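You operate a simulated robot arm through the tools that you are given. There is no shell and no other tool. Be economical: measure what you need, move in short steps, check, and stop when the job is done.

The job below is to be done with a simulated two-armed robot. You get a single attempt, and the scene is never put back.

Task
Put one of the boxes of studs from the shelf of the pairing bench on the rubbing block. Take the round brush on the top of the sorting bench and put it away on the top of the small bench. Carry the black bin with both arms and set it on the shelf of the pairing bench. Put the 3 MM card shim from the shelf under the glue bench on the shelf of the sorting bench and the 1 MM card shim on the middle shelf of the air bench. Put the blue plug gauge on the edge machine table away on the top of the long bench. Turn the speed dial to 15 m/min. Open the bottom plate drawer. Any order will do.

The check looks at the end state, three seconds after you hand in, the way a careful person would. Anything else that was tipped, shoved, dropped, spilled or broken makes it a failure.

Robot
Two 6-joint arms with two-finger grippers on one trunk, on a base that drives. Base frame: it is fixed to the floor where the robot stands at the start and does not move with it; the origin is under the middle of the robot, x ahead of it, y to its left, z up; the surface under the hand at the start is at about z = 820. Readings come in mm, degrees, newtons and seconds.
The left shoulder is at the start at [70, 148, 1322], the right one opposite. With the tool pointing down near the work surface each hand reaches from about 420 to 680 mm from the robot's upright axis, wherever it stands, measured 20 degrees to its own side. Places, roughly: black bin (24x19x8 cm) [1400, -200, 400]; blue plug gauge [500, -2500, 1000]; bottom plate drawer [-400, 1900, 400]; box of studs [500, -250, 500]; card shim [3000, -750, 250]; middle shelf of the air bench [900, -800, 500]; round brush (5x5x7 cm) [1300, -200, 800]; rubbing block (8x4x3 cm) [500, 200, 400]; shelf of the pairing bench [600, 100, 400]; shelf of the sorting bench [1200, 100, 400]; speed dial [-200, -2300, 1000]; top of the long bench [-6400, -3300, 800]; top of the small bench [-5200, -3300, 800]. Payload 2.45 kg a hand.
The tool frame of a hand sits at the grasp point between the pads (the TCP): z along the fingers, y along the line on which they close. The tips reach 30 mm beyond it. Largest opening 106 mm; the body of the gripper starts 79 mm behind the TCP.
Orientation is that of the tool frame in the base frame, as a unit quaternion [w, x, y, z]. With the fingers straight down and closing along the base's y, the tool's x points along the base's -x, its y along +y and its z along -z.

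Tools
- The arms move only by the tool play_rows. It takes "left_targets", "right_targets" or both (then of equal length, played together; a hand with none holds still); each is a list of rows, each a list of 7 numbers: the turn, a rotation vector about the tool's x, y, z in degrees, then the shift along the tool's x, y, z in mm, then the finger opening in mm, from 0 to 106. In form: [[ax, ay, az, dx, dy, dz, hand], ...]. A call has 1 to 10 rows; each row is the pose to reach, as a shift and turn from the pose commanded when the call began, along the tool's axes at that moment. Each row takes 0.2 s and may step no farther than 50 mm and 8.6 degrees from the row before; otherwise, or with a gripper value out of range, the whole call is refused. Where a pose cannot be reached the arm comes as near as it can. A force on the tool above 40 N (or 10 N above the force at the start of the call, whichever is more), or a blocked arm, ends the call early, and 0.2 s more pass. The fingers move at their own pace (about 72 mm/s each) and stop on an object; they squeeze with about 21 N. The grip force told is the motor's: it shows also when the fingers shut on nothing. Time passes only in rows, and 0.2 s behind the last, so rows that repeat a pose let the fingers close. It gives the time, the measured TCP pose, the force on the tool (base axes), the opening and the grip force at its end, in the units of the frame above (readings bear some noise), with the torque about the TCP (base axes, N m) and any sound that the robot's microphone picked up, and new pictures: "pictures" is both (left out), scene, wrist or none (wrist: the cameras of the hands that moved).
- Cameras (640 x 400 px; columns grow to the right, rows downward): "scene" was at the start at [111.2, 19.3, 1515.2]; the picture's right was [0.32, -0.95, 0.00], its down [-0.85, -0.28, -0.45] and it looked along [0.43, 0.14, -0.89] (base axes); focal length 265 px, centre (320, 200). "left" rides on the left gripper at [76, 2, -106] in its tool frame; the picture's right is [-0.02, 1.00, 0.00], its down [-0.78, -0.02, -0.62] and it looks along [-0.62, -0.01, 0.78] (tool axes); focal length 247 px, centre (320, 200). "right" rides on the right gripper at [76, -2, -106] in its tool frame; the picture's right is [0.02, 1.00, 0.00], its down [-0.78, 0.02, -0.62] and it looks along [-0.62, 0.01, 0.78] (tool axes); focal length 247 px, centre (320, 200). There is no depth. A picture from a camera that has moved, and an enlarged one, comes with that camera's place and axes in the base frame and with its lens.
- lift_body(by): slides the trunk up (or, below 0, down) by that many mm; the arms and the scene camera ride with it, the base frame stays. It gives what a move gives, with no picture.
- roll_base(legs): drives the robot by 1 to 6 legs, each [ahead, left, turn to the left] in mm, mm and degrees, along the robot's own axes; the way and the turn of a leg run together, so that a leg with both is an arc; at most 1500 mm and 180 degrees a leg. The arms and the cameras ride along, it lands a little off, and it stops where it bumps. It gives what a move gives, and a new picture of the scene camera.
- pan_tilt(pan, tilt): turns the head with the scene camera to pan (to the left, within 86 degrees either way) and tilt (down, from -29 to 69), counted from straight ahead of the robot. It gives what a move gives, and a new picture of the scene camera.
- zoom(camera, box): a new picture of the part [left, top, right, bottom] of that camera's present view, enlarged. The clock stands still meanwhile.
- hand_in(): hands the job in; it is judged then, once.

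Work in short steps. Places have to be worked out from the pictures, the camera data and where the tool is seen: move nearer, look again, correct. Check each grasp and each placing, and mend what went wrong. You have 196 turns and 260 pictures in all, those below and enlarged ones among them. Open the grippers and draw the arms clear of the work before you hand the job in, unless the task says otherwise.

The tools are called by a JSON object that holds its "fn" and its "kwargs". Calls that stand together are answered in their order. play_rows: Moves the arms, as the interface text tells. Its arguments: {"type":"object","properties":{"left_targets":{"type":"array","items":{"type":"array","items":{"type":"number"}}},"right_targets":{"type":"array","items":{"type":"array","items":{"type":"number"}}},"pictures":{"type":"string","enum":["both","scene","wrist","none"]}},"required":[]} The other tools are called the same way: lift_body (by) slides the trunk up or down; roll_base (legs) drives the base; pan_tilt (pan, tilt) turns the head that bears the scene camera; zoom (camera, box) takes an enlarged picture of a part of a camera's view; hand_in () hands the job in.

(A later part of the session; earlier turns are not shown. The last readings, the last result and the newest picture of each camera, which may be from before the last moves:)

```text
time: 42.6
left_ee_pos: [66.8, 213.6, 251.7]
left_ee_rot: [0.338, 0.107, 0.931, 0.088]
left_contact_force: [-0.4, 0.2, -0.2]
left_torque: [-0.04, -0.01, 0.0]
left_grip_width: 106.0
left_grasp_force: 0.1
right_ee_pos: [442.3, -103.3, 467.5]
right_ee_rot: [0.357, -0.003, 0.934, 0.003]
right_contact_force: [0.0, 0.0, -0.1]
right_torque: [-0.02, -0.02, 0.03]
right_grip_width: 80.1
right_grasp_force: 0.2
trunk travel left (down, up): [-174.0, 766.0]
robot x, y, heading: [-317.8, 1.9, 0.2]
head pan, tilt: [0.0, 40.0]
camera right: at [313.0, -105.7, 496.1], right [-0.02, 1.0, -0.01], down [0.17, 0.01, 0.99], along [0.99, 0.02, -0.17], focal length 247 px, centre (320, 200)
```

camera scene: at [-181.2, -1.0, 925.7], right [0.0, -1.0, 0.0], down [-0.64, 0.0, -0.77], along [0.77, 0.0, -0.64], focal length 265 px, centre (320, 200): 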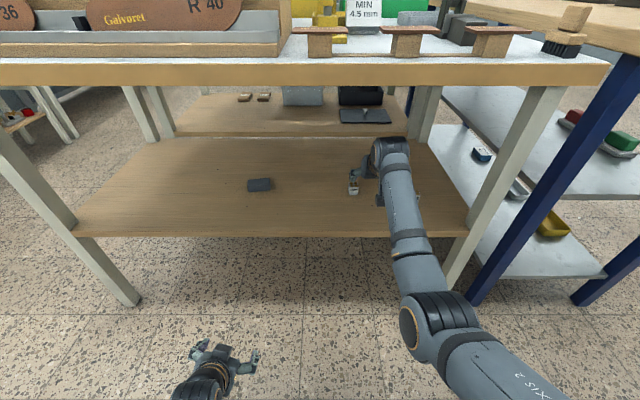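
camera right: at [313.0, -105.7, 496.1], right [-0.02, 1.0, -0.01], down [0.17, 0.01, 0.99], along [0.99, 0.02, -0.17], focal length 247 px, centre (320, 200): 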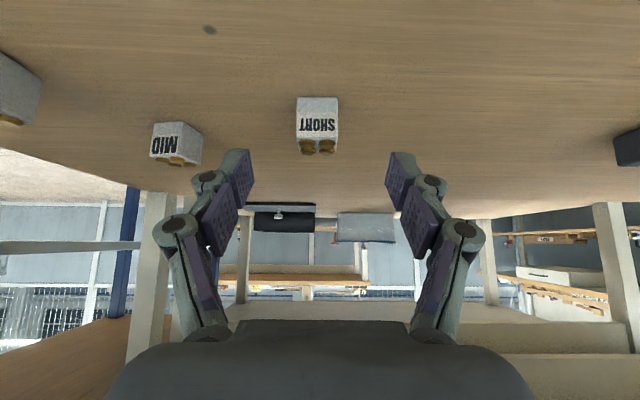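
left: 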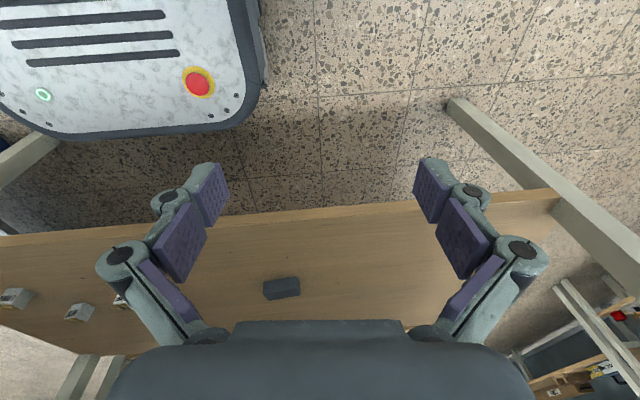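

Box is still upright at about (504,−103). The way in is straight along the fingers by 70 mm; fingers straddle it, then close.

{"fn": "play_rows", "kwargs": {"right_targets": [[0, 0, 0, -4, 0, 35, 80], [0, 0, 0, -7, 0, 70, 80]], "pictures": "wrist"}}

```text
time: 43.2
left_ee_pos: [67.7, 212.8, 251.7]
left_ee_rot: [0.339, 0.106, 0.931, 0.086]
left_contact_force: [0.7, -1.6, 0.2]
left_torque: [0.04, -0.05, -0.06]
left_grip_width: 106.2
left_grasp_force: 0.1
right_ee_pos: [492.6, -104.3, 423.9]
right_ee_rot: [0.358, -0.001, 0.934, 0.002]
right_contact_force: [0.9, -0.5, 0.8]
right_torque: [-0.08, -0.04, 0.04]
right_grip_width: 80.3
right_grasp_force: 0.4
trunk travel left (down, up): [-174.0, 766.0]
robot x, y, heading: [-320.5, -0.6, -0.3]
head pan, tilt: [0.0, 40.0]
camera right: at [363.4, -105.3, 451.4], right [-0.02, 1.0, -0.01], down [0.16, 0.01, 0.99], along [0.99, 0.02, -0.17], focal length 247 px, centre (320, 200)
```

right: 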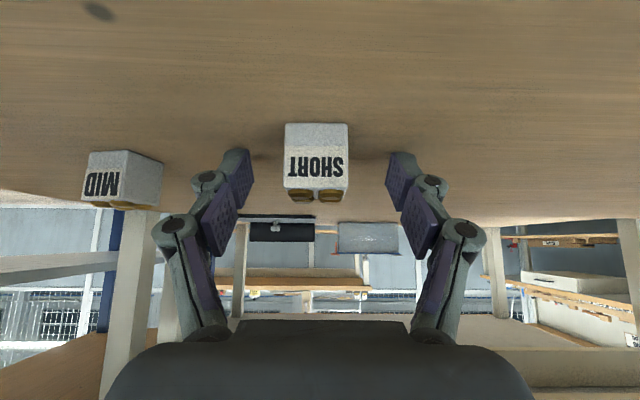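

Box front is at about x=494; I go 12 mm further ahead and close.

{"fn": "play_rows", "kwargs": {"right_targets": [[0, 0, 0, -7, 0, 10, 80], [0, 0, 0, -7, 0, 10, 50], [0, 0, 0, -7, 0, 10, 20], [0, 0, 0, -7, 0, 10, 20], [0, 0, 0, -7, 0, 10, 20]], "pictures": "wrist"}}

```text
time: 44.4
left_ee_pos: [65.8, 212.9, 254.0]
left_ee_rot: [0.341, 0.106, 0.93, 0.087]
left_contact_force: [0.0, 0.3, 0.3]
left_torque: [-0.01, 0.0, 0.0]
left_grip_width: 105.8
left_grasp_force: 0.1
right_ee_pos: [498.4, -108.3, 429.0]
right_ee_rot: [0.364, -0.001, 0.931, 0.003]
right_contact_force: [2.1, -14.8, 32.7]
right_torque: [-0.95, -0.43, -0.13]
right_grip_width: 26.0
right_grasp_force: 21.1
right hand out of reach, approached as far as the arm can: row 1, 2, 3, 4, 5
trunk travel left (down, up): [-174.0, 766.0]
robot x, y, heading: [-315.8, 0.2, -0.2]
head pan, tilt: [0.0, 40.0]
camera right: at [369.0, -110.5, 454.9], right [-0.02, 1.0, -0.01], down [0.15, 0.01, 0.99], along [0.99, 0.02, -0.15], focal length 247 px, centre (320, 200)
```

right: 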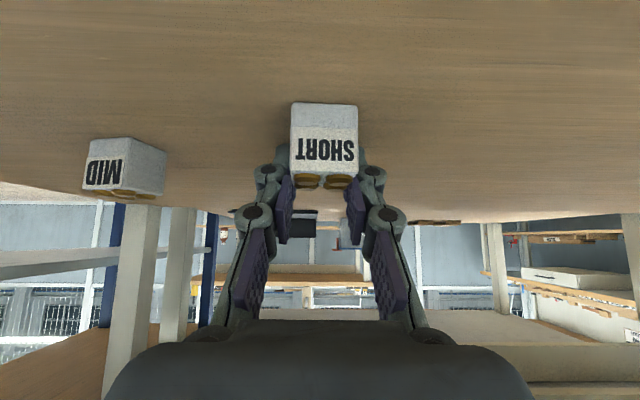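

Closed on the box (width 26, 21 N), though the tips press on the shelf and the arm is at its stretch limit. I lift gently ~30 mm and look.

{"fn": "play_rows", "kwargs": {"right_targets": [[0, 0, 0, -10, 0, -11, 20], [0, 0, 0, -15, 0, -30, 20], [0, 0, 0, -15, 0, -40, 20]], "pictures": "wrist"}}

```text
time: 45.2
left_ee_pos: [67.5, 211.7, 250.3]
left_ee_rot: [0.339, 0.106, 0.931, 0.087]
left_contact_force: [0.4, 0.6, 0.5]
left_torque: [0.01, -0.03, 0.01]
left_grip_width: 106.1
left_grasp_force: 0.1
right_ee_pos: [482.3, -106.5, 457.0]
right_ee_rot: [0.356, -0.001, 0.934, 0.003]
right_contact_force: [0.1, -0.1, -1.1]
right_torque: [-0.01, 0.01, 0.02]
right_grip_width: 25.5
right_grasp_force: 21.0
trunk travel left (down, up): [-174.0, 766.0]
robot x, y, heading: [-317.6, 3.9, -0.1]
head pan, tilt: [0.0, 40.0]
camera right: at [353.4, -108.8, 486.6], right [-0.02, 1.0, -0.01], down [0.17, 0.01, 0.99], along [0.98, 0.02, -0.17], focal length 247 px, centre (320, 200)
```

right: 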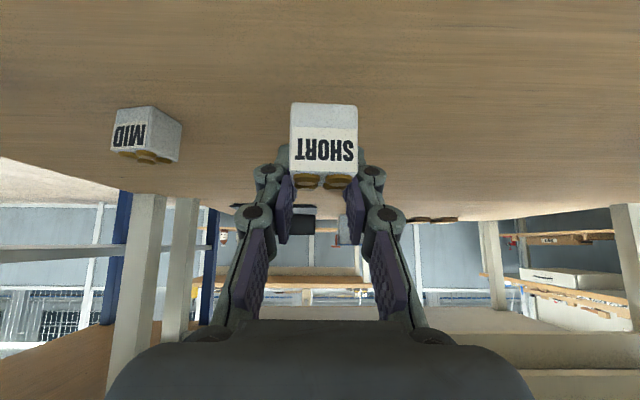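

The box is held level (about 26×27 mm), and the numbers agree that the shelf top is really z≈405; the block is then near (488,192) with top ≈435. I raise and pull in a little, then strafe left to the block.

{"fn": "play_rows", "kwargs": {"right_targets": [[0, 0, 0, 5, 0, -25, 20], [0, 0, 0, 10, 0, -50, 20]], "pictures": "none"}}

{"fn": "roll_base", "kwargs": {"legs": [[0, 296, 0]]}}

{"fn": "play_rows", "kwargs": {"right_targets": [[0, 0, 0, 0, 0, 0, 20]], "pictures": "wrist"}}

```text
time: 45.8
left_ee_pos: [66.8, 213.4, 250.9]
left_ee_rot: [0.338, 0.106, 0.931, 0.087]
left_contact_force: [-0.3, -0.6, 0.2]
left_torque: [0.02, -0.02, 0.04]
left_grip_width: 105.8
left_grasp_force: 0.0
right_ee_pos: [442.8, -106.2, 489.9]
right_ee_rot: [0.357, -0.001, 0.934, 0.004]
right_contact_force: [0.2, -0.3, 0.7]
right_torque: [-0.04, 0.01, 0.0]
right_grip_width: 25.8
right_grasp_force: 21.1
trunk travel left (down, up): [-174.0, 766.0]
robot x, y, heading: [-317.2, -1.7, 0.0]
head pan, tilt: [0.0, 40.0]
```

```text
time: 47.8
left_ee_pos: [66.7, 507.7, 251.8]
left_ee_rot: [0.338, 0.106, 0.931, 0.088]
left_contact_force: [-0.5, 0.6, 0.1]
left_torque: [-0.02, 0.01, 0.0]
left_grip_width: 106.0
left_grasp_force: 0.1
right_ee_pos: [443.5, 190.0, 491.2]
right_ee_rot: [0.357, -0.002, 0.934, 0.003]
right_contact_force: [0.3, 0.5, -1.1]
right_torque: [0.01, -0.01, 0.03]
right_grip_width: 25.8
right_grasp_force: 20.9
trunk travel left (down, up): [-174.0, 766.0]
robot x, y, heading: [-316.0, 297.0, 0.2]
head pan, tilt: [0.0, 40.0]
camera scene: at [-181.5, 294.1, 925.7], right [0.0, -1.0, 0.0], down [-0.64, 0.0, -0.77], along [0.77, 0.0, -0.64], focal length 265 px, centre (320, 200)
```

scene: 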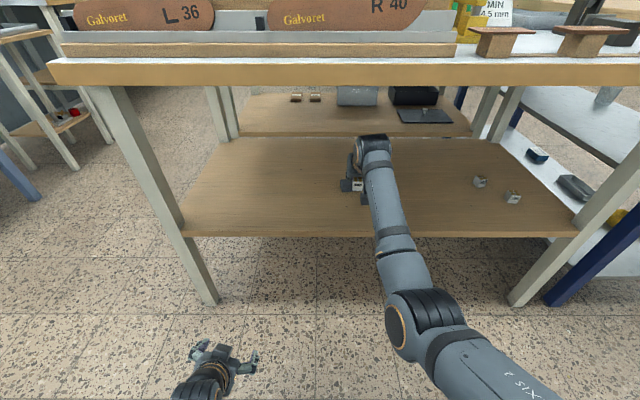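

```text
time: 48.2
left_ee_pos: [67.3, 508.8, 250.4]
left_ee_rot: [0.338, 0.105, 0.931, 0.088]
left_contact_force: [-0.3, 0.1, 0.0]
left_torque: [0.02, 0.0, -0.01]
left_grip_width: 105.9
left_grasp_force: 0.1
right_ee_pos: [441.6, 189.7, 490.3]
right_ee_rot: [0.357, -0.003, 0.934, 0.003]
right_contact_force: [0.5, 1.5, -1.0]
right_torque: [0.02, 0.01, -0.01]
right_grip_width: 25.7
right_grasp_force: 20.9
trunk travel left (down, up): [-174.0, 766.0]
robot x, y, heading: [-318.2, 297.3, 0.1]
head pan, tilt: [0.0, 40.0]
camera right: at [314.0, 187.8, 517.5], right [-0.02, 1.0, -0.01], down [0.17, 0.01, 0.99], along [0.99, 0.02, -0.17], focal length 247 px, centre (320, 200)
```

right: 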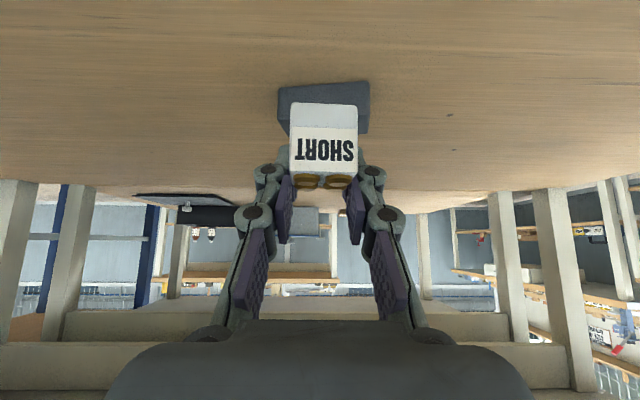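

I need to see exactly how the box is gripped and where the block lies; zooming.

{"fn": "zoom", "kwargs": {"camera": "right", "box": [240, 60, 400, 220]}}

{"fn": "zoom", "kwargs": {"camera": "scene", "box": [310, 120, 430, 220]}}

```text
2.50 times, centred on (320, 140) of right
camera zoom: at [314.0, 187.8, 517.5], right [-0.02, 1.0, -0.01], down [0.17, 0.01, 0.99], along [0.99, 0.02, -0.17], focal length 617 px, centre (320, 350)
```

zoom: 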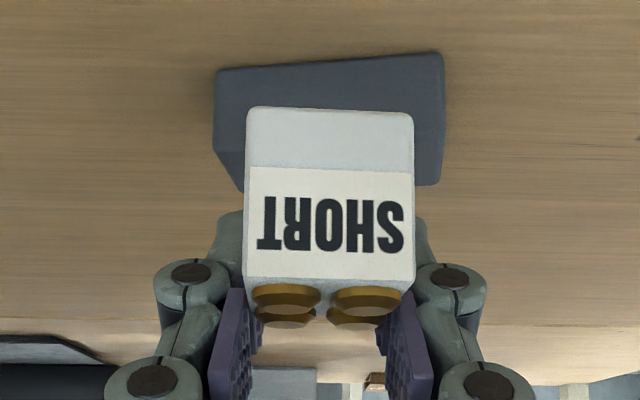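

```text
4.00 times, centred on (370, 170) of scene
camera zoom: at [-181.5, 294.1, 925.7], right [0.0, -1.0, 0.0], down [-0.64, 0.0, -0.77], along [0.77, 0.0, -0.64], focal length 1061 px, centre (120, 320)
```

zoom: 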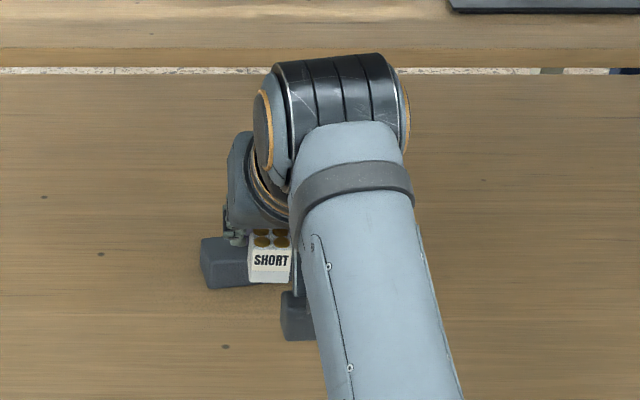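

Block front edge spans y 155–234 (8 cm long) at x≈505 with shelf z≈385; the held box needs to go ≈77 mm ahead and ≈31 mm down. I drive ahead 77 and recheck.

{"fn": "roll_base", "kwargs": {"legs": [[77, 0, 0]]}}

{"fn": "play_rows", "kwargs": {"right_targets": [[0, 0, 0, 0, 0, 0, 20]], "pictures": "wrist"}}

{"fn": "zoom", "kwargs": {"camera": "right", "box": [240, 60, 400, 220]}}

{"fn": "zoom", "kwargs": {"camera": "scene", "box": [310, 120, 430, 220]}}

```text
time: 49.3
left_ee_pos: [143.4, 509.3, 251.1]
left_ee_rot: [0.338, 0.105, 0.931, 0.088]
left_contact_force: [0.5, -0.4, 0.7]
left_torque: [0.0, 0.0, 0.0]
left_grip_width: 105.9
left_grasp_force: 0.0
right_ee_pos: [522.3, 191.1, 489.0]
right_ee_rot: [0.356, -0.004, 0.934, 0.004]
right_contact_force: [-0.5, 0.2, -0.3]
right_torque: [-0.01, -0.03, -0.01]
right_grip_width: 25.8
right_grasp_force: 20.7
trunk travel left (down, up): [-174.0, 766.0]
robot x, y, heading: [-244.7, 295.1, 0.2]
head pan, tilt: [0.0, 40.0]
camera scene: at [-103.2, 294.5, 925.7], right [0.0, -1.0, 0.0], down [-0.64, 0.0, -0.77], along [0.77, 0.0, -0.64], focal length 265 px, centre (320, 200)
```

scene: 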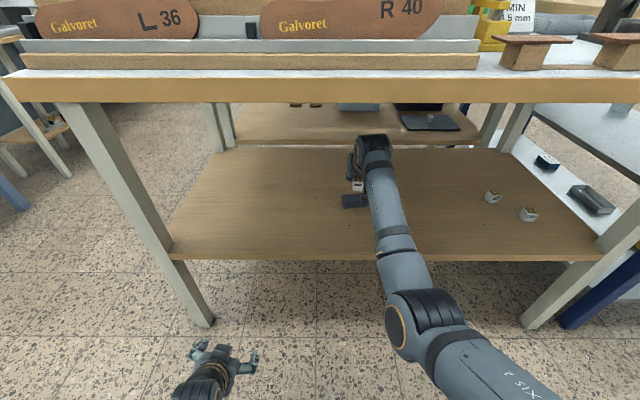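

```text
time: 49.7
left_ee_pos: [144.8, 509.4, 251.0]
left_ee_rot: [0.338, 0.105, 0.931, 0.088]
left_contact_force: [0.7, 0.5, -0.7]
left_torque: [-0.03, 0.01, -0.02]
left_grip_width: 106.1
left_grasp_force: 0.0
right_ee_pos: [522.4, 190.9, 490.1]
right_ee_rot: [0.357, -0.003, 0.934, 0.003]
right_contact_force: [0.1, -0.7, -0.3]
right_torque: [-0.04, 0.0, 0.02]
right_grip_width: 25.8
right_grasp_force: 21.2
trunk travel left (down, up): [-174.0, 766.0]
robot x, y, heading: [-238.7, 292.4, 0.1]
head pan, tilt: [0.0, 40.0]
camera right: at [392.3, 189.1, 517.5], right [-0.03, 1.0, -0.01], down [0.17, 0.01, 0.99], along [0.99, 0.02, -0.17], focal length 247 px, centre (320, 200)
```

right: 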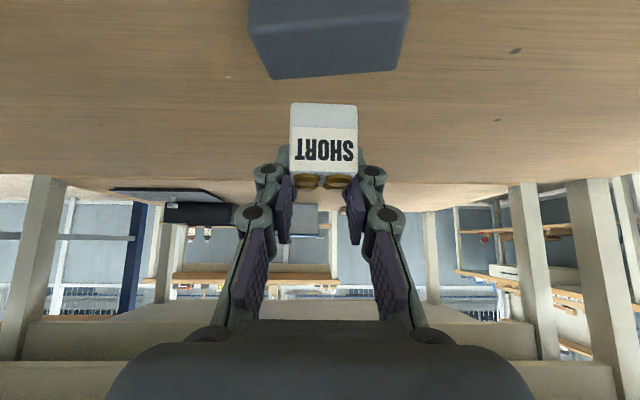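

```text
2.50 times, centred on (320, 140) of right
camera zoom: at [392.3, 189.1, 517.5], right [-0.03, 1.0, -0.01], down [0.17, 0.01, 0.99], along [0.99, 0.02, -0.17], focal length 617 px, centre (320, 350)
```

zoom: 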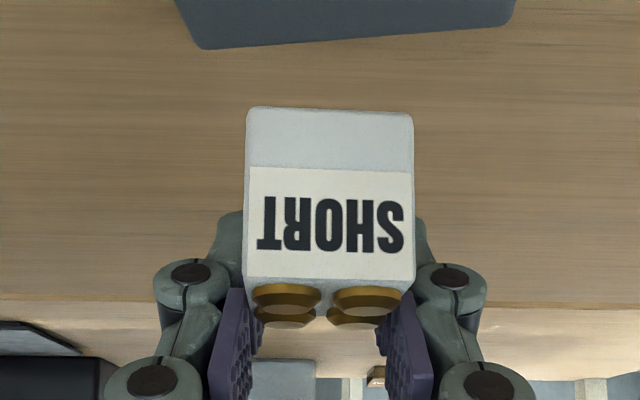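

```text
4.00 times, centred on (370, 170) of scene
camera zoom: at [-103.4, 294.6, 925.7], right [0.0, -1.0, 0.0], down [-0.64, 0.0, -0.77], along [0.77, 0.0, -0.64], focal length 1061 px, centre (120, 320)
```

zoom: 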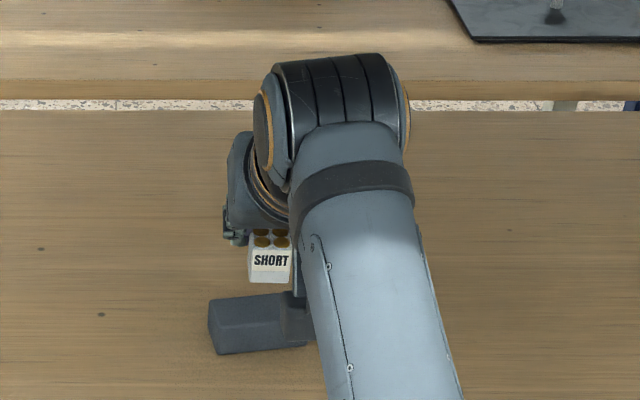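

Triangulating the two wrist views: block top z≈424, centre ≈(499,199); box bottom ≈34 below TCP with its centre ≈11 behind TCP. I shift (−12,+6) and lower 26 mm.

{"fn": "play_rows", "kwargs": {"right_targets": [[0, 0, 0, 9, 6, -8, 20], [0, 0, 0, 18, 6, 1.5, 20], [0, 0, 0, 26, 6, 11, 20]], "pictures": "wrist"}}

{"fn": "zoom", "kwargs": {"camera": "scene", "box": [310, 140, 430, 220]}}

```text
time: 50.5
left_ee_pos: [144.1, 508.9, 251.5]
left_ee_rot: [0.339, 0.105, 0.931, 0.087]
left_contact_force: [0.3, -0.2, -0.4]
left_torque: [-0.02, 0.01, 0.01]
left_grip_width: 106.2
left_grasp_force: 0.0
right_ee_pos: [510.4, 197.2, 465.0]
right_ee_rot: [0.358, -0.003, 0.934, 0.004]
right_contact_force: [-1.2, 0.0, -0.6]
right_torque: [-0.02, -0.06, -0.03]
right_grip_width: 25.8
right_grasp_force: 20.4
trunk travel left (down, up): [-174.0, 766.0]
robot x, y, heading: [-239.9, 294.8, 0.1]
head pan, tilt: [0.0, 40.0]
camera right: at [381.9, 194.6, 491.7], right [-0.02, 1.0, -0.01], down [0.17, 0.01, 0.99], along [0.99, 0.02, -0.17], focal length 247 px, centre (320, 200)
```

right: 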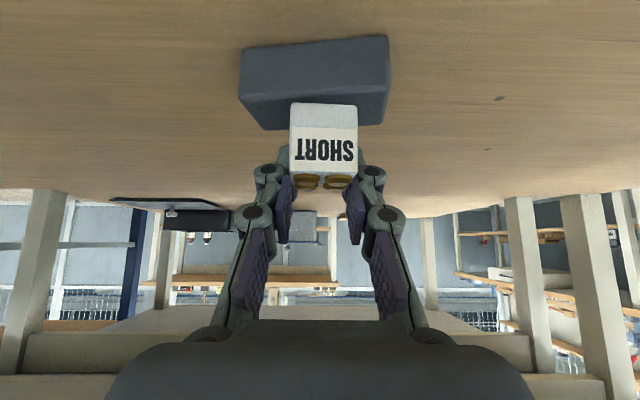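

```text
5.00 times, centred on (370, 180) of scene
camera zoom: at [-103.3, 294.6, 925.7], right [0.0, -1.0, 0.0], down [-0.64, 0.0, -0.77], along [0.77, 0.0, -0.64], focal length 1326 px, centre (70, 300)
```

zoom: 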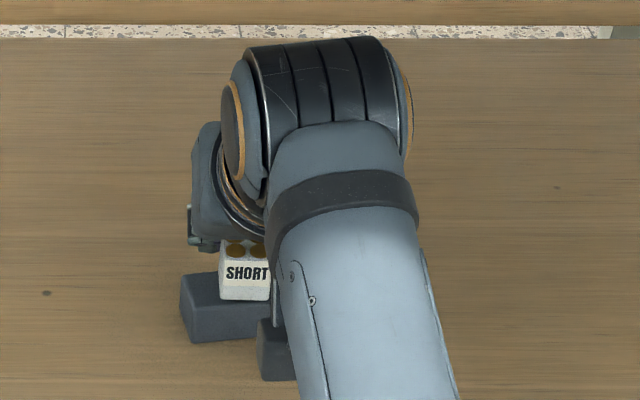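

Box is over the block, ≈6 mm short in x. I shift +5 and lower in small steps watching for contact.

{"fn": "play_rows", "kwargs": {"right_targets": [[0, 0, 0, -3.7, -1, 3.3, 20], [0, 0, 0, -1.7, -1, 5.5, 20], [0, 0, 0, 0.3, -1, 7.8, 20]], "pictures": "wrist"}}

{"fn": "zoom", "kwargs": {"camera": "scene", "box": [330, 170, 390, 210]}}

```text
time: 51.3
left_ee_pos: [143.3, 509.3, 251.6]
left_ee_rot: [0.338, 0.104, 0.931, 0.087]
left_contact_force: [0.2, -0.6, -0.2]
left_torque: [-0.02, 0.01, 0.02]
left_grip_width: 106.2
left_grasp_force: 0.2
right_ee_pos: [515.1, 194.5, 458.0]
right_ee_rot: [0.357, -0.003, 0.934, 0.004]
right_contact_force: [-0.1, 0.6, -0.4]
right_torque: [0.02, -0.02, 0.01]
right_grip_width: 25.6
right_grasp_force: 21.3
trunk travel left (down, up): [-174.0, 766.0]
robot x, y, heading: [-240.8, 294.4, 0.1]
head pan, tilt: [0.0, 40.0]
camera right: at [385.9, 193.6, 486.4], right [-0.03, 1.0, -0.01], down [0.17, 0.01, 0.99], along [0.99, 0.02, -0.17], focal length 247 px, centre (320, 200)
```

right: 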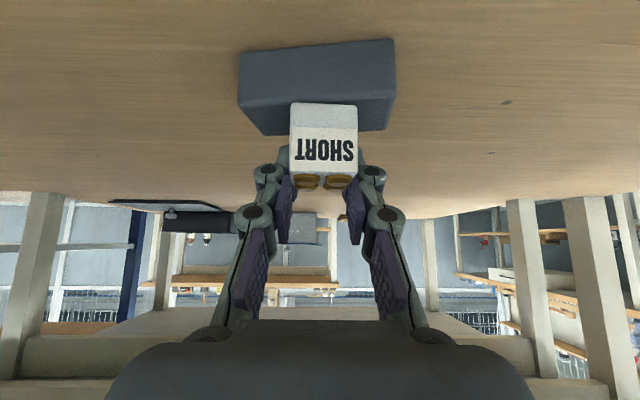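

```text
10.00 times, centred on (360, 190) of scene
camera zoom: at [-103.3, 294.6, 925.7], right [0.0, -1.0, 0.0], down [-0.64, 0.0, -0.77], along [0.77, 0.0, -0.64], focal length 2653 px, centre (-80, 300)
```

zoom: 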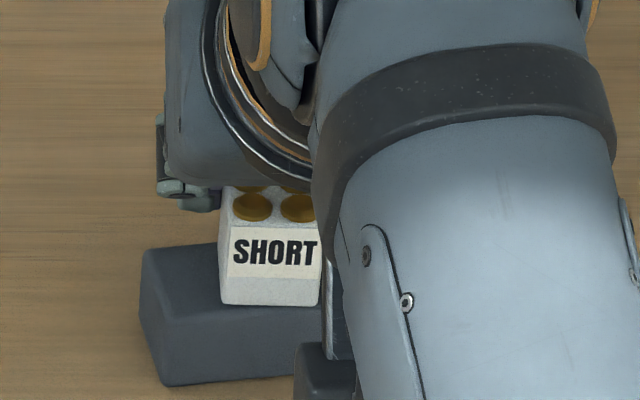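

Box front is near the block's front edge, no contact yet. I go 6 mm further ahead and lower on by up to 8 mm.

{"fn": "play_rows", "kwargs": {"right_targets": [[0, 0, 0, -4.5, 0, 4, 20], [0, 0, 0, -2.5, 0, 6.2, 20], [0, 0, 0, -0.5, 0, 8.5, 20], [0, 0, 0, 0.8, 0, 10, 20]], "pictures": "wrist"}}

{"fn": "zoom", "kwargs": {"camera": "right", "box": [240, 20, 400, 220]}}

{"fn": "zoom", "kwargs": {"camera": "scene", "box": [330, 170, 390, 210]}}

```text
time: 52.3
left_ee_pos: [144.4, 509.7, 251.3]
left_ee_rot: [0.34, 0.104, 0.931, 0.087]
left_contact_force: [-0.4, 0.4, -0.3]
left_torque: [-0.01, -0.02, 0.01]
left_grip_width: 105.8
left_grasp_force: 0.1
right_ee_pos: [519.7, 195.9, 455.3]
right_ee_rot: [0.363, -0.004, 0.932, 0.004]
right_contact_force: [11.1, -1.8, 18.3]
right_torque: [0.01, 0.0, 0.03]
right_grip_width: 26.0
right_grasp_force: 21.1
trunk travel left (down, up): [-174.0, 766.0]
robot x, y, heading: [-239.1, 293.4, 0.2]
head pan, tilt: [0.0, 40.0]
camera right: at [390.9, 193.3, 482.2], right [-0.02, 1.0, -0.01], down [0.16, 0.01, 0.99], along [0.99, 0.02, -0.16], focal length 247 px, centre (320, 200)
```

right: 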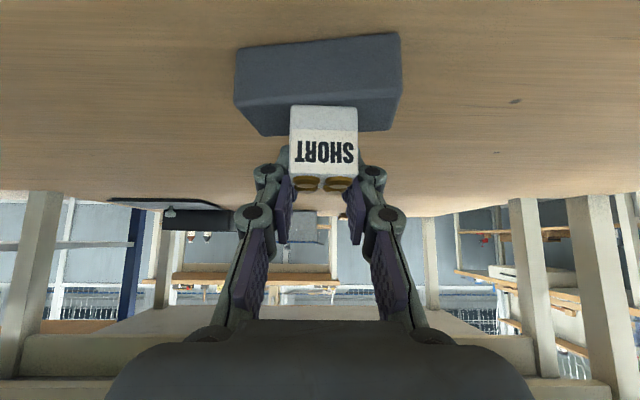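

```text
2.00 times, centred on (320, 120) of right
camera zoom: at [390.9, 193.3, 482.2], right [-0.02, 1.0, -0.01], down [0.16, 0.01, 0.99], along [0.99, 0.02, -0.16], focal length 494 px, centre (320, 360)
```

zoom: 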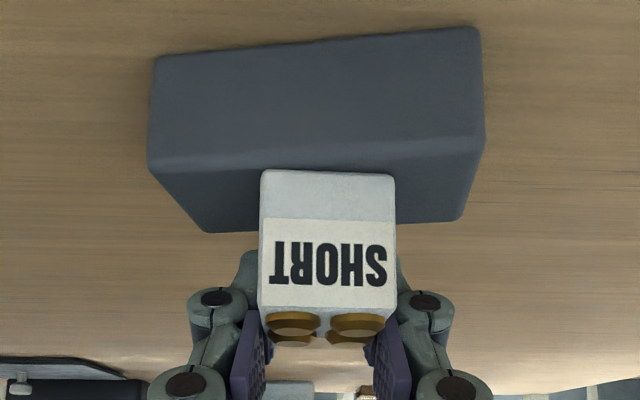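

```text
10.00 times, centred on (360, 190) of scene
camera zoom: at [-105.0, 294.8, 926.3], right [0.0, -1.0, 0.0], down [-0.64, 0.0, -0.77], along [0.77, 0.0, -0.64], focal length 2653 px, centre (-80, 300)
```

zoom: 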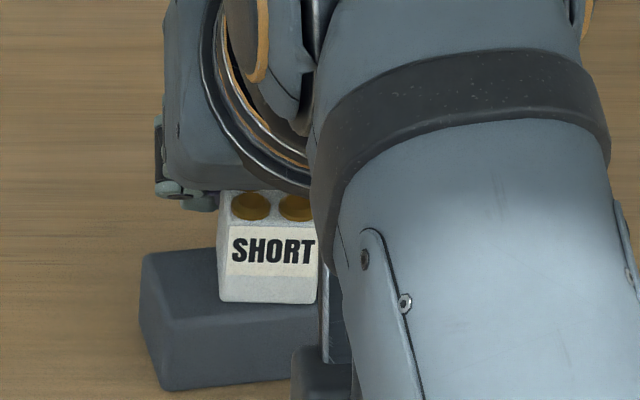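

Contact (18 N): the box stands on the block with its front just inside the block's edge. I ease the pressure 3 mm and open.

{"fn": "play_rows", "kwargs": {"right_targets": [[0, 0, 0, -2, 0, -2, 20], [0, 0, 0, -2, 0, -2, 34], [0, 0, 0, -2, 0, -2, 50], [0, 0, 0, -2, 0, -2, 60]], "pictures": "wrist"}}

```text
time: 53.3
left_ee_pos: [144.2, 510.2, 251.5]
left_ee_rot: [0.339, 0.105, 0.931, 0.088]
left_contact_force: [0.5, 0.1, -0.1]
left_torque: [0.02, -0.02, 0.03]
left_grip_width: 105.8
left_grasp_force: 0.0
right_ee_pos: [520.1, 195.8, 451.5]
right_ee_rot: [0.356, -0.003, 0.934, 0.004]
right_contact_force: [-0.1, 1.0, -0.2]
right_torque: [-0.03, 0.03, 0.0]
right_grip_width: 60.1
right_grasp_force: 0.1
trunk travel left (down, up): [-174.0, 766.0]
robot x, y, heading: [-237.8, 294.0, 0.3]
head pan, tilt: [0.0, 40.0]
camera right: at [390.9, 193.2, 479.9], right [-0.03, 1.0, -0.01], down [0.17, 0.01, 0.99], along [0.99, 0.02, -0.17], focal length 247 px, centre (320, 200)
```

right: 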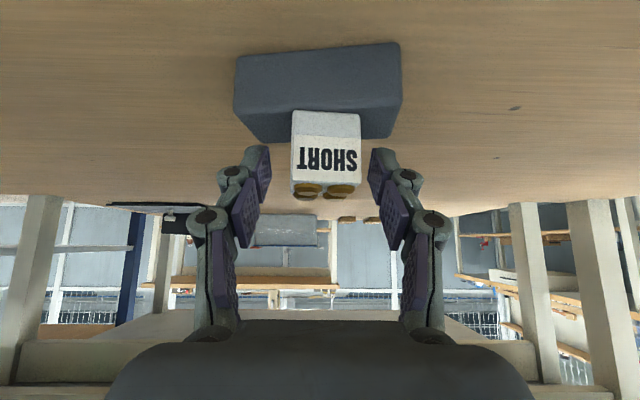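

The box stays upright on the block. I retract the hand up and back, then drive back.

{"fn": "play_rows", "kwargs": {"right_targets": [[0, 0, 0, 0, 0, -30, 80], [0, 0, 0, -10, 0, -60, 80]], "pictures": "none"}}

{"fn": "roll_base", "kwargs": {"legs": [[-260, 0, 0]]}}

{"fn": "zoom", "kwargs": {"camera": "scene", "box": [200, 50, 520, 210]}}

```text
time: 53.9
left_ee_pos: [143.4, 510.3, 250.6]
left_ee_rot: [0.338, 0.104, 0.931, 0.088]
left_contact_force: [0.1, -0.2, 0.3]
left_torque: [0.03, 0.0, 0.0]
left_grip_width: 105.7
left_grasp_force: 0.0
right_ee_pos: [488.5, 194.6, 506.7]
right_ee_rot: [0.357, -0.004, 0.934, 0.004]
right_contact_force: [0.3, 1.2, -1.1]
right_torque: [0.02, 0.01, -0.03]
right_grip_width: 80.2
right_grasp_force: 0.1
trunk travel left (down, up): [-174.0, 766.0]
robot x, y, heading: [-236.1, 296.0, 0.3]
head pan, tilt: [0.0, 40.0]
```

```text
time: 55.7
left_ee_pos: [-113.9, 509.2, 250.4]
left_ee_rot: [0.338, 0.103, 0.931, 0.089]
left_contact_force: [0.0, 0.1, 0.1]
left_torque: [0.0, 0.02, -0.04]
left_grip_width: 106.0
left_grasp_force: 0.2
right_ee_pos: [231.7, 195.7, 506.2]
right_ee_rot: [0.357, -0.004, 0.934, 0.003]
right_contact_force: [0.4, 0.2, -0.6]
right_torque: [0.01, -0.02, -0.02]
right_grip_width: 79.9
right_grasp_force: 0.1
trunk travel left (down, up): [-174.0, 766.0]
robot x, y, heading: [-497.6, 292.2, 0.2]
head pan, tilt: [0.0, 40.0]
camera scene: at [-361.5, 293.6, 925.8], right [0.01, -1.0, 0.0], down [-0.64, 0.0, -0.77], along [0.77, 0.0, -0.64], focal length 265 px, centre (320, 200)
```

scene: 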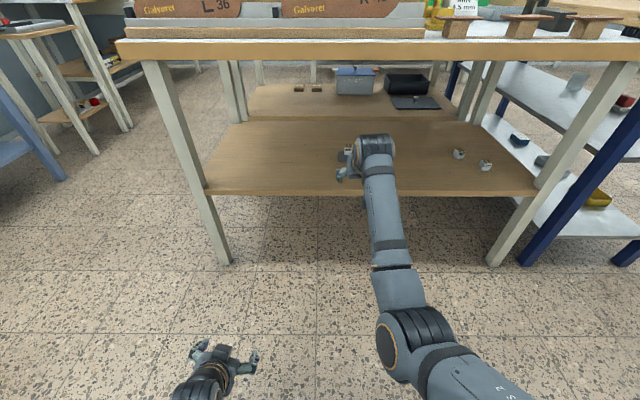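

```text
2.00 times, centred on (360, 130) of scene
camera zoom: at [-361.5, 293.6, 925.8], right [0.01, -1.0, 0.0], down [-0.64, 0.0, -0.77], along [0.77, 0.0, -0.64], focal length 530 px, centre (240, 340)
```

zoom: 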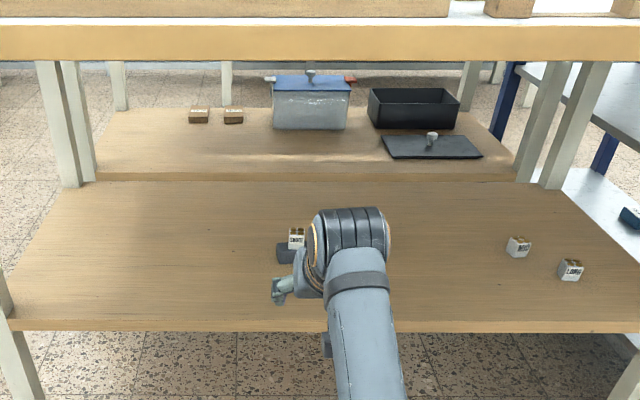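

The SHORT box stands on the block. Next: round the right side to the glue bench for the shims. I strafe right in front of the benches into the aisle at y≈−1530.

{"fn": "roll_base", "kwargs": {"legs": [[-30, -910, 0], [0, -910, 0]]}}

{"fn": "pan_tilt", "kwargs": {"pan": 0, "tilt": 22}}

```text
time: 64.8
left_ee_pos: [-132.8, -1287.9, 249.5]
left_ee_rot: [0.338, 0.106, 0.931, 0.087]
left_contact_force: [0.8, -0.1, 0.1]
left_torque: [0.03, 0.03, 0.0]
left_grip_width: 105.9
left_grasp_force: 0.2
right_ee_pos: [212.1, -1603.2, 506.4]
right_ee_rot: [0.356, -0.002, 0.934, 0.003]
right_contact_force: [0.1, 0.6, 0.2]
right_torque: [-0.02, -0.04, -0.01]
right_grip_width: 79.9
right_grasp_force: 0.1
trunk travel left (down, up): [-174.0, 766.0]
robot x, y, heading: [-512.5, -1501.3, -0.0]
head pan, tilt: [0.0, 40.0]
camera scene: at [-379.7, -1502.5, 925.7], right [0.0, -1.0, 0.0], down [-0.64, 0.0, -0.77], along [0.77, 0.0, -0.64], focal length 265 px, centre (320, 200)
```

scene: 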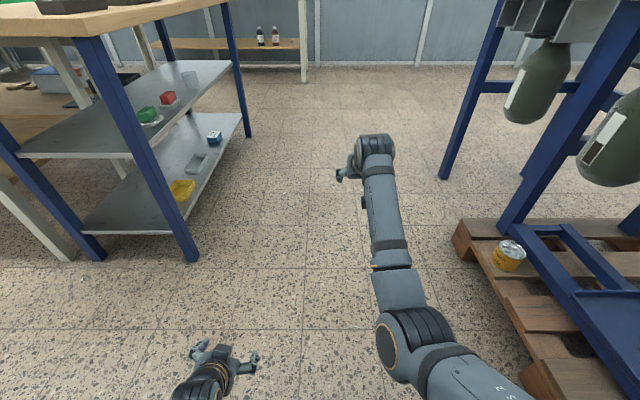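

```text
time: 65.6
left_ee_pos: [-132.4, -1288.8, 251.2]
left_ee_rot: [0.338, 0.106, 0.931, 0.088]
left_contact_force: [-0.3, -0.8, 0.0]
left_torque: [-0.01, 0.0, 0.0]
left_grip_width: 105.8
left_grasp_force: 0.0
right_ee_pos: [212.5, -1603.4, 506.2]
right_ee_rot: [0.357, -0.003, 0.934, 0.003]
right_contact_force: [0.2, -0.3, 0.0]
right_torque: [-0.03, 0.02, -0.01]
right_grip_width: 80.0
right_grasp_force: 0.1
trunk travel left (down, up): [-174.0, 766.0]
robot x, y, heading: [-518.0, -1503.0, -0.0]
head pan, tilt: [0.0, 22.0]
camera scene: at [-371.9, -1502.5, 953.8], right [0.0, -1.0, 0.0], down [-0.38, 0.0, -0.93], along [0.93, 0.0, -0.38], focal length 265 px, centre (320, 200)
```

scene: 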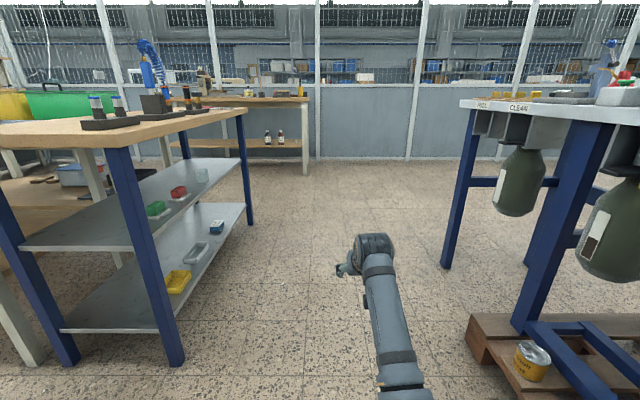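

The aisle is free (air bench end y≈−940, pallet y≈−2085). I drive ahead 2500 mm toward the glue bench.

{"fn": "roll_base", "kwargs": {"legs": [[1250, 0, 0], [1250, 0, 0]]}}

{"fn": "pan_tilt", "kwargs": {"pan": 35, "tilt": 25}}

{"fn": "pan_tilt", "kwargs": {"pan": 86, "tilt": 25}}

```text
time: 78.1
left_ee_pos: [2419.1, -1256.5, 250.8]
left_ee_rot: [0.337, 0.096, 0.932, 0.091]
left_contact_force: [-1.4, 0.9, 0.6]
left_torque: [-0.03, 0.04, -0.02]
left_grip_width: 105.9
left_grasp_force: 0.0
right_ee_pos: [2770.6, -1565.4, 506.9]
right_ee_rot: [0.357, -0.011, 0.934, 0.006]
right_contact_force: [0.0, -0.2, -0.8]
right_torque: [-0.03, 0.01, 0.02]
right_grip_width: 80.0
right_grasp_force: 0.1
trunk travel left (down, up): [-174.0, 766.0]
robot x, y, heading: [2040.9, -1477.0, 1.2]
head pan, tilt: [0.0, 22.0]
camera scene: at [2183.7, -1476.3, 953.9], right [0.02, -1.0, 0.0], down [-0.37, -0.01, -0.93], along [0.93, 0.02, -0.37], focal length 265 px, centre (320, 200)
```

scene: 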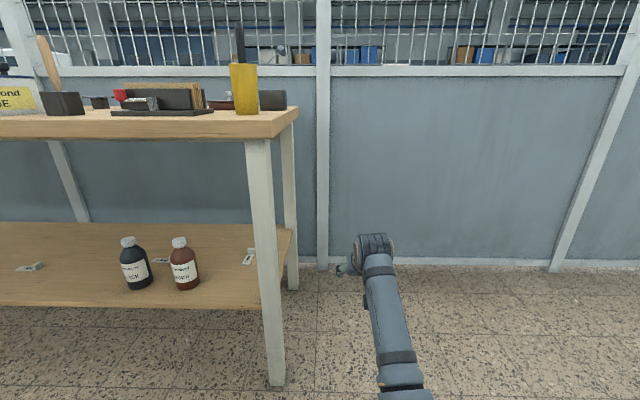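

```text
time: 79.1
left_ee_pos: [2419.8, -1257.0, 250.5]
left_ee_rot: [0.338, 0.097, 0.932, 0.091]
left_contact_force: [-0.8, 0.4, 0.0]
left_torque: [-0.04, 0.01, -0.01]
left_grip_width: 106.2
left_grasp_force: 0.0
right_ee_pos: [2768.8, -1565.5, 506.0]
right_ee_rot: [0.358, -0.012, 0.934, 0.007]
right_contact_force: [0.1, -0.4, 0.9]
right_torque: [-0.04, 0.0, 0.0]
right_grip_width: 80.0
right_grasp_force: 0.0
trunk travel left (down, up): [-174.0, 766.0]
robot x, y, heading: [2040.9, -1480.3, 1.2]
head pan, tilt: [35.0, 25.0]
camera scene: at [2165.3, -1423.9, 949.1], right [0.59, -0.81, 0.0], down [-0.34, -0.25, -0.91], along [0.73, 0.54, -0.42], focal length 265 px, centre (320, 200)
```

scene: 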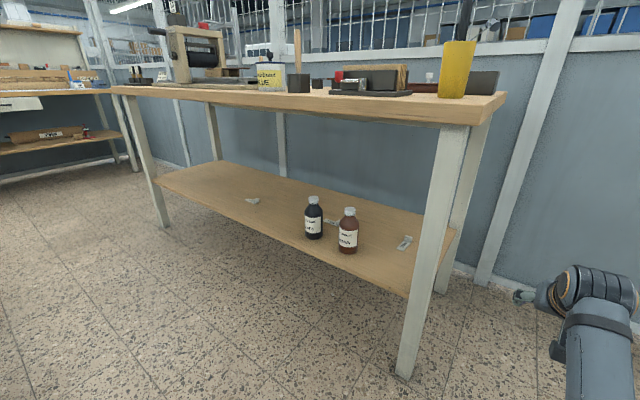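

```text
time: 80.3
left_ee_pos: [2420.8, -1257.0, 251.3]
left_ee_rot: [0.337, 0.096, 0.932, 0.09]
left_contact_force: [-0.8, -0.3, 0.3]
left_torque: [0.01, 0.02, -0.01]
left_grip_width: 106.0
left_grasp_force: 0.0
right_ee_pos: [2769.9, -1564.6, 507.0]
right_ee_rot: [0.357, -0.011, 0.934, 0.006]
right_contact_force: [0.1, -0.9, 0.2]
right_torque: [-0.01, 0.0, -0.01]
right_grip_width: 80.0
right_grasp_force: 0.1
trunk travel left (down, up): [-174.0, 766.0]
robot x, y, heading: [2036.7, -1477.7, 1.4]
head pan, tilt: [85.9, 25.0]
camera scene: at [2095.5, -1386.3, 949.1], right [1.0, -0.05, 0.0], down [-0.02, -0.42, -0.91], along [0.05, 0.91, -0.42], focal length 265 px, centre (320, 200)
```

scene: 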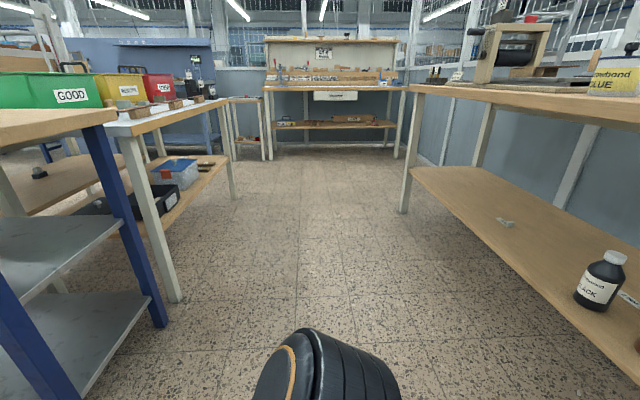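

Three shims lie on the glue bench shelf around two bottles. I strafe left to face them and take a closer look to read them.

{"fn": "roll_base", "kwargs": {"legs": [[-40, 800, -1.3]]}}

{"fn": "pan_tilt", "kwargs": {"pan": 0, "tilt": 30}}

{"fn": "zoom", "kwargs": {"camera": "scene", "box": [160, 180, 330, 290]}}

{"fn": "zoom", "kwargs": {"camera": "scene", "box": [330, 180, 500, 290]}}

```text
time: 84.4
left_ee_pos: [2378.0, -502.6, 250.5]
left_ee_rot: [0.339, 0.107, 0.931, 0.087]
left_contact_force: [-0.3, 0.0, 0.7]
left_torque: [0.02, 0.01, -0.04]
left_grip_width: 105.8
left_grasp_force: 0.0
right_ee_pos: [2721.8, -819.9, 506.6]
right_ee_rot: [0.356, 0.001, 0.934, 0.001]
right_contact_force: [0.0, 0.1, 0.2]
right_torque: [0.01, -0.02, -0.01]
right_grip_width: 79.8
right_grasp_force: 0.1
trunk travel left (down, up): [-174.0, 766.0]
robot x, y, heading: [1990.8, -716.6, -0.3]
head pan, tilt: [85.9, 25.0]
camera scene: at [2050.9, -623.5, 949.1], right [1.0, -0.07, 0.0], down [-0.03, -0.42, -0.91], along [0.07, 0.9, -0.42], focal length 265 px, centre (320, 200)
```

scene: 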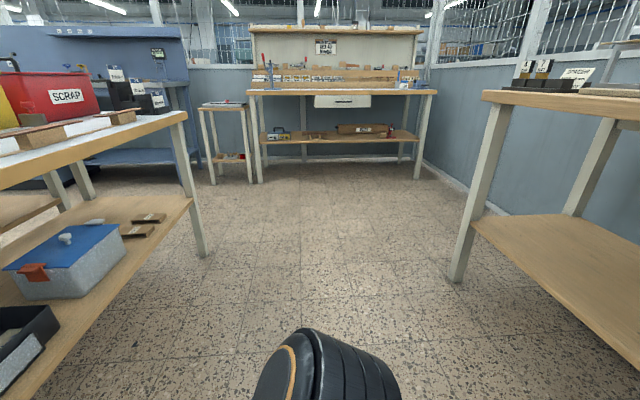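

```text
time: 86.0
left_ee_pos: [2379.1, -503.0, 251.4]
left_ee_rot: [0.338, 0.108, 0.931, 0.087]
left_contact_force: [0.8, 0.8, -0.1]
left_torque: [0.0, 0.02, 0.01]
left_grip_width: 106.3
left_grasp_force: 0.0
right_ee_pos: [2721.1, -820.6, 505.9]
right_ee_rot: [0.356, 0.001, 0.934, 0.001]
right_contact_force: [0.0, 0.8, -1.1]
right_torque: [-0.04, 0.01, -0.04]
right_grip_width: 80.1
right_grasp_force: 0.0
trunk travel left (down, up): [-174.0, 766.0]
robot x, y, heading: [1995.3, -715.0, -0.2]
head pan, tilt: [0.0, 30.0]
camera scene: at [2134.4, -715.6, 941.1], right [0.0, -1.0, 0.0], down [-0.5, 0.0, -0.87], along [0.87, 0.0, -0.5], focal length 265 px, centre (320, 200)
```

scene: 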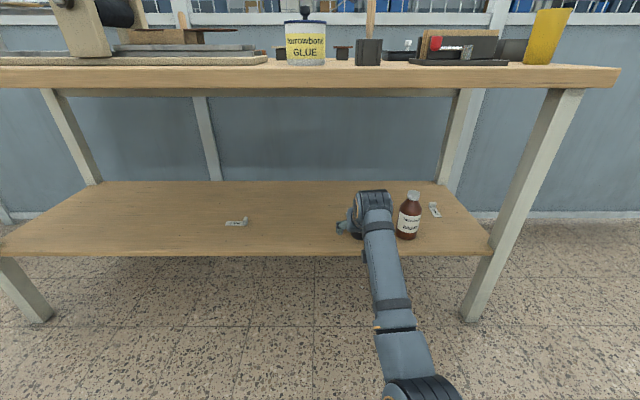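

```text
3.64 times, centred on (245, 235) of scene
camera zoom: at [2134.4, -715.6, 941.1], right [0.0, -1.0, 0.0], down [-0.5, 0.0, -0.87], along [0.87, 0.0, -0.5], focal length 965 px, centre (593, 73)
```

zoom: 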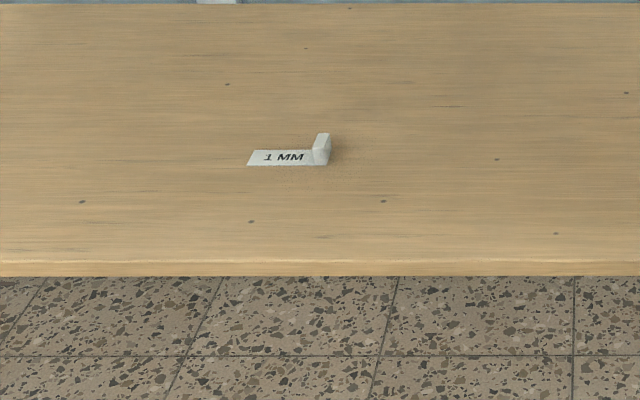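

```text
3.64 times, centred on (415, 235) of scene
camera zoom: at [2134.4, -715.6, 941.1], right [0.0, -1.0, 0.0], down [-0.5, 0.0, -0.87], along [0.87, 0.0, -0.5], focal length 965 px, centre (-26, 73)
```

zoom: 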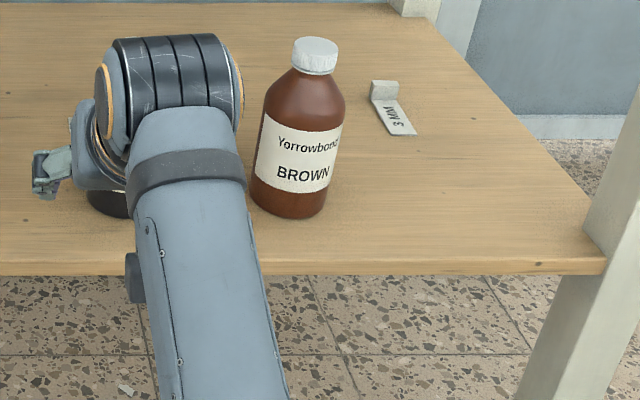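

The 1 MM shim is left (tab at its right end), the 3 MM is right behind the brown bottle (tab at far end). Shelf ≈z 350. I bring the left hand forward into the same mid-reach, 42° pose as the right.

{"fn": "play_rows", "kwargs": {"left_targets": [[0.5, -0.2, -1.6, -46, 4, 5, 106], [1, -0.4, -3.3, -92, 8, 10, 106], [1.6, -0.6, -5, -139, 12, 15, 106], [2.2, -0.9, -6.7, -185, 17, 20, 106], [2.7, -1.1, -8.4, -232, 21, 26, 106], [3.3, -1.3, -10, -278, 25, 31, 106], [3.8, -1.5, -11.7, -325, 30, 36, 106], [4.4, -1.8, -13.4, -371, 34, 41, 80], [4.95, -2, -15.1, -418, 38, 46, 80], [4.95, -2, -15.1, -418, 38, 46, 80]], "pictures": "both"}}

```text
time: 88.2
left_ee_pos: [2726.2, -572.4, 478.6]
left_ee_rot: [0.358, 0.0, 0.934, -0.001]
left_contact_force: [0.4, -0.3, 0.0]
left_torque: [0.0, 0.03, -0.01]
left_grip_width: 80.0
left_grasp_force: 0.0
right_ee_pos: [2720.8, -819.7, 506.0]
right_ee_rot: [0.358, 0.0, 0.934, 0.002]
right_contact_force: [0.4, 0.4, -0.3]
right_torque: [0.04, -0.01, 0.02]
right_grip_width: 79.9
right_grasp_force: 0.1
trunk travel left (down, up): [-174.0, 766.0]
robot x, y, heading: [1992.6, -714.9, -0.5]
head pan, tilt: [0.0, 30.0]
camera scene: at [2134.5, -715.7, 941.1], right [0.0, -1.0, 0.0], down [-0.5, 0.0, -0.87], along [0.87, 0.0, -0.5], focal length 265 px, centre (320, 200)
camera left: at [2598.7, -571.6, 506.9], right [0.02, 1.0, 0.01], down [0.17, -0.02, 0.99], along [0.99, -0.02, -0.17], focal length 247 px, centre (320, 200)
```

scene: 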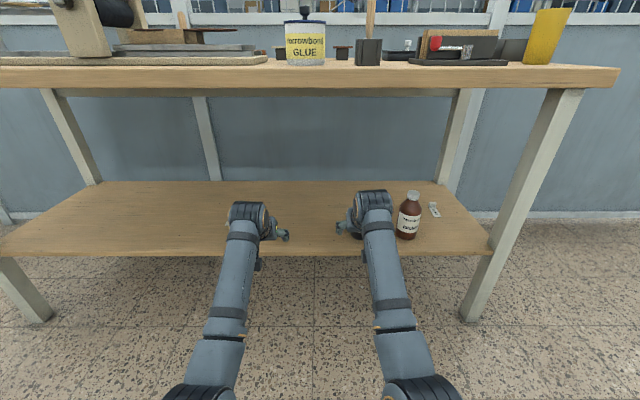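
left: 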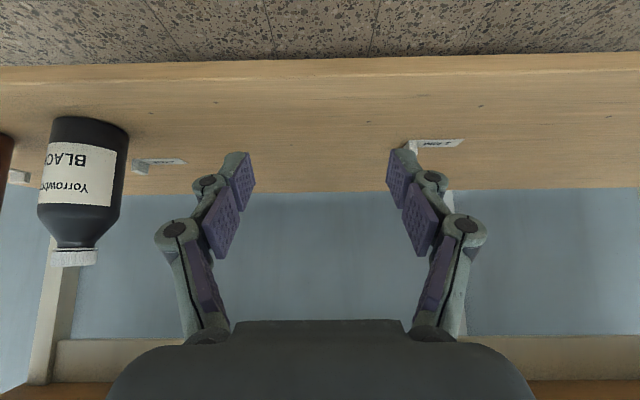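

Triangulated: 1 MM tab at ≈(2947,−442), shelf ≈358. I strafe left 130 and drive ahead 160, then look with the left wrist.

{"fn": "roll_base", "kwargs": {"legs": [[0, 130, 0], [160, 0, 0]]}}

{"fn": "play_rows", "kwargs": {"left_targets": [[0, 0, 0, 20, 0, 23, 60]], "pictures": "wrist"}}

{"fn": "zoom", "kwargs": {"camera": "left", "box": [240, 60, 440, 200]}}

```text
time: 90.5
left_ee_pos: [2884.5, -435.3, 477.1]
left_ee_rot: [0.358, 0.0, 0.934, -0.001]
left_contact_force: [0.1, -0.1, 0.0]
left_torque: [0.03, -0.03, -0.01]
left_grip_width: 80.1
left_grasp_force: 0.0
right_ee_pos: [2878.9, -682.4, 506.2]
right_ee_rot: [0.356, 0.0, 0.934, 0.002]
right_contact_force: [-1.1, -0.4, -0.3]
right_torque: [-0.02, 0.03, 0.03]
right_grip_width: 79.9
right_grasp_force: 0.0
trunk travel left (down, up): [-174.0, 766.0]
robot x, y, heading: [2151.0, -581.6, -0.1]
head pan, tilt: [0.0, 30.0]
camera scene: at [2293.4, -580.4, 941.0], right [0.0, -1.0, 0.0], down [-0.5, 0.0, -0.87], along [0.87, 0.0, -0.5], focal length 265 px, centre (320, 200)
```

scene: 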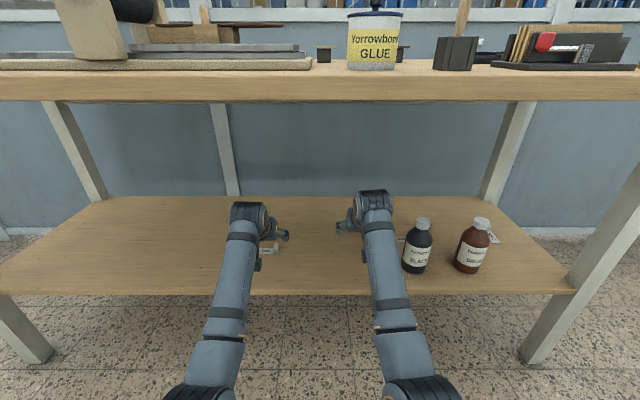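

```text
time: 90.9
left_ee_pos: [2883.2, -437.1, 448.6]
left_ee_rot: [0.358, 0.0, 0.934, -0.001]
left_contact_force: [-0.3, 0.0, -0.1]
left_torque: [0.0, -0.02, -0.02]
left_grip_width: 60.3
left_grasp_force: 0.1
right_ee_pos: [2878.7, -683.5, 505.9]
right_ee_rot: [0.357, -0.002, 0.934, 0.003]
right_contact_force: [-0.7, -0.6, 0.5]
right_torque: [0.0, -0.02, 0.01]
right_grip_width: 79.8
right_grasp_force: 0.0
trunk travel left (down, up): [-174.0, 766.0]
robot x, y, heading: [2152.6, -579.1, -0.1]
head pan, tilt: [0.0, 30.0]
camera left: at [2756.8, -435.7, 477.0], right [0.02, 1.0, 0.01], down [0.17, -0.02, 0.99], along [0.99, -0.01, -0.17], focal length 247 px, centre (320, 200)
```

left: 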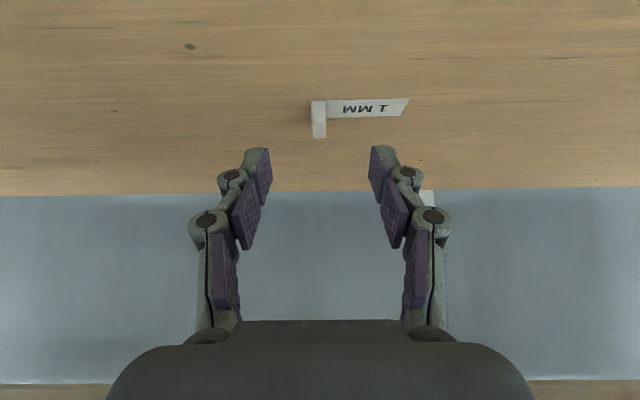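

```text
2.86 times, centred on (340, 130) of left
camera zoom: at [2756.8, -435.7, 477.0], right [0.02, 1.0, 0.01], down [0.17, -0.02, 0.99], along [0.99, -0.01, -0.17], focal length 706 px, centre (263, 400)
```

zoom: 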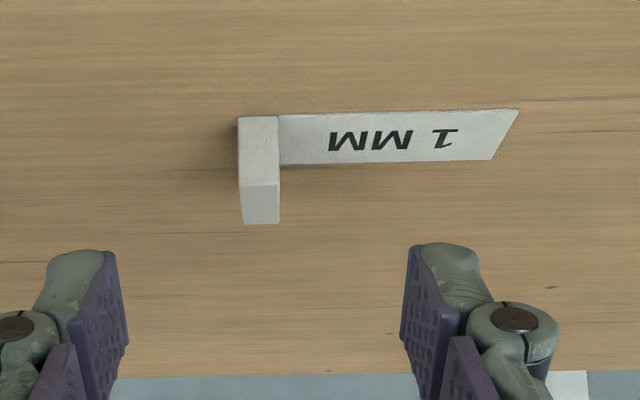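

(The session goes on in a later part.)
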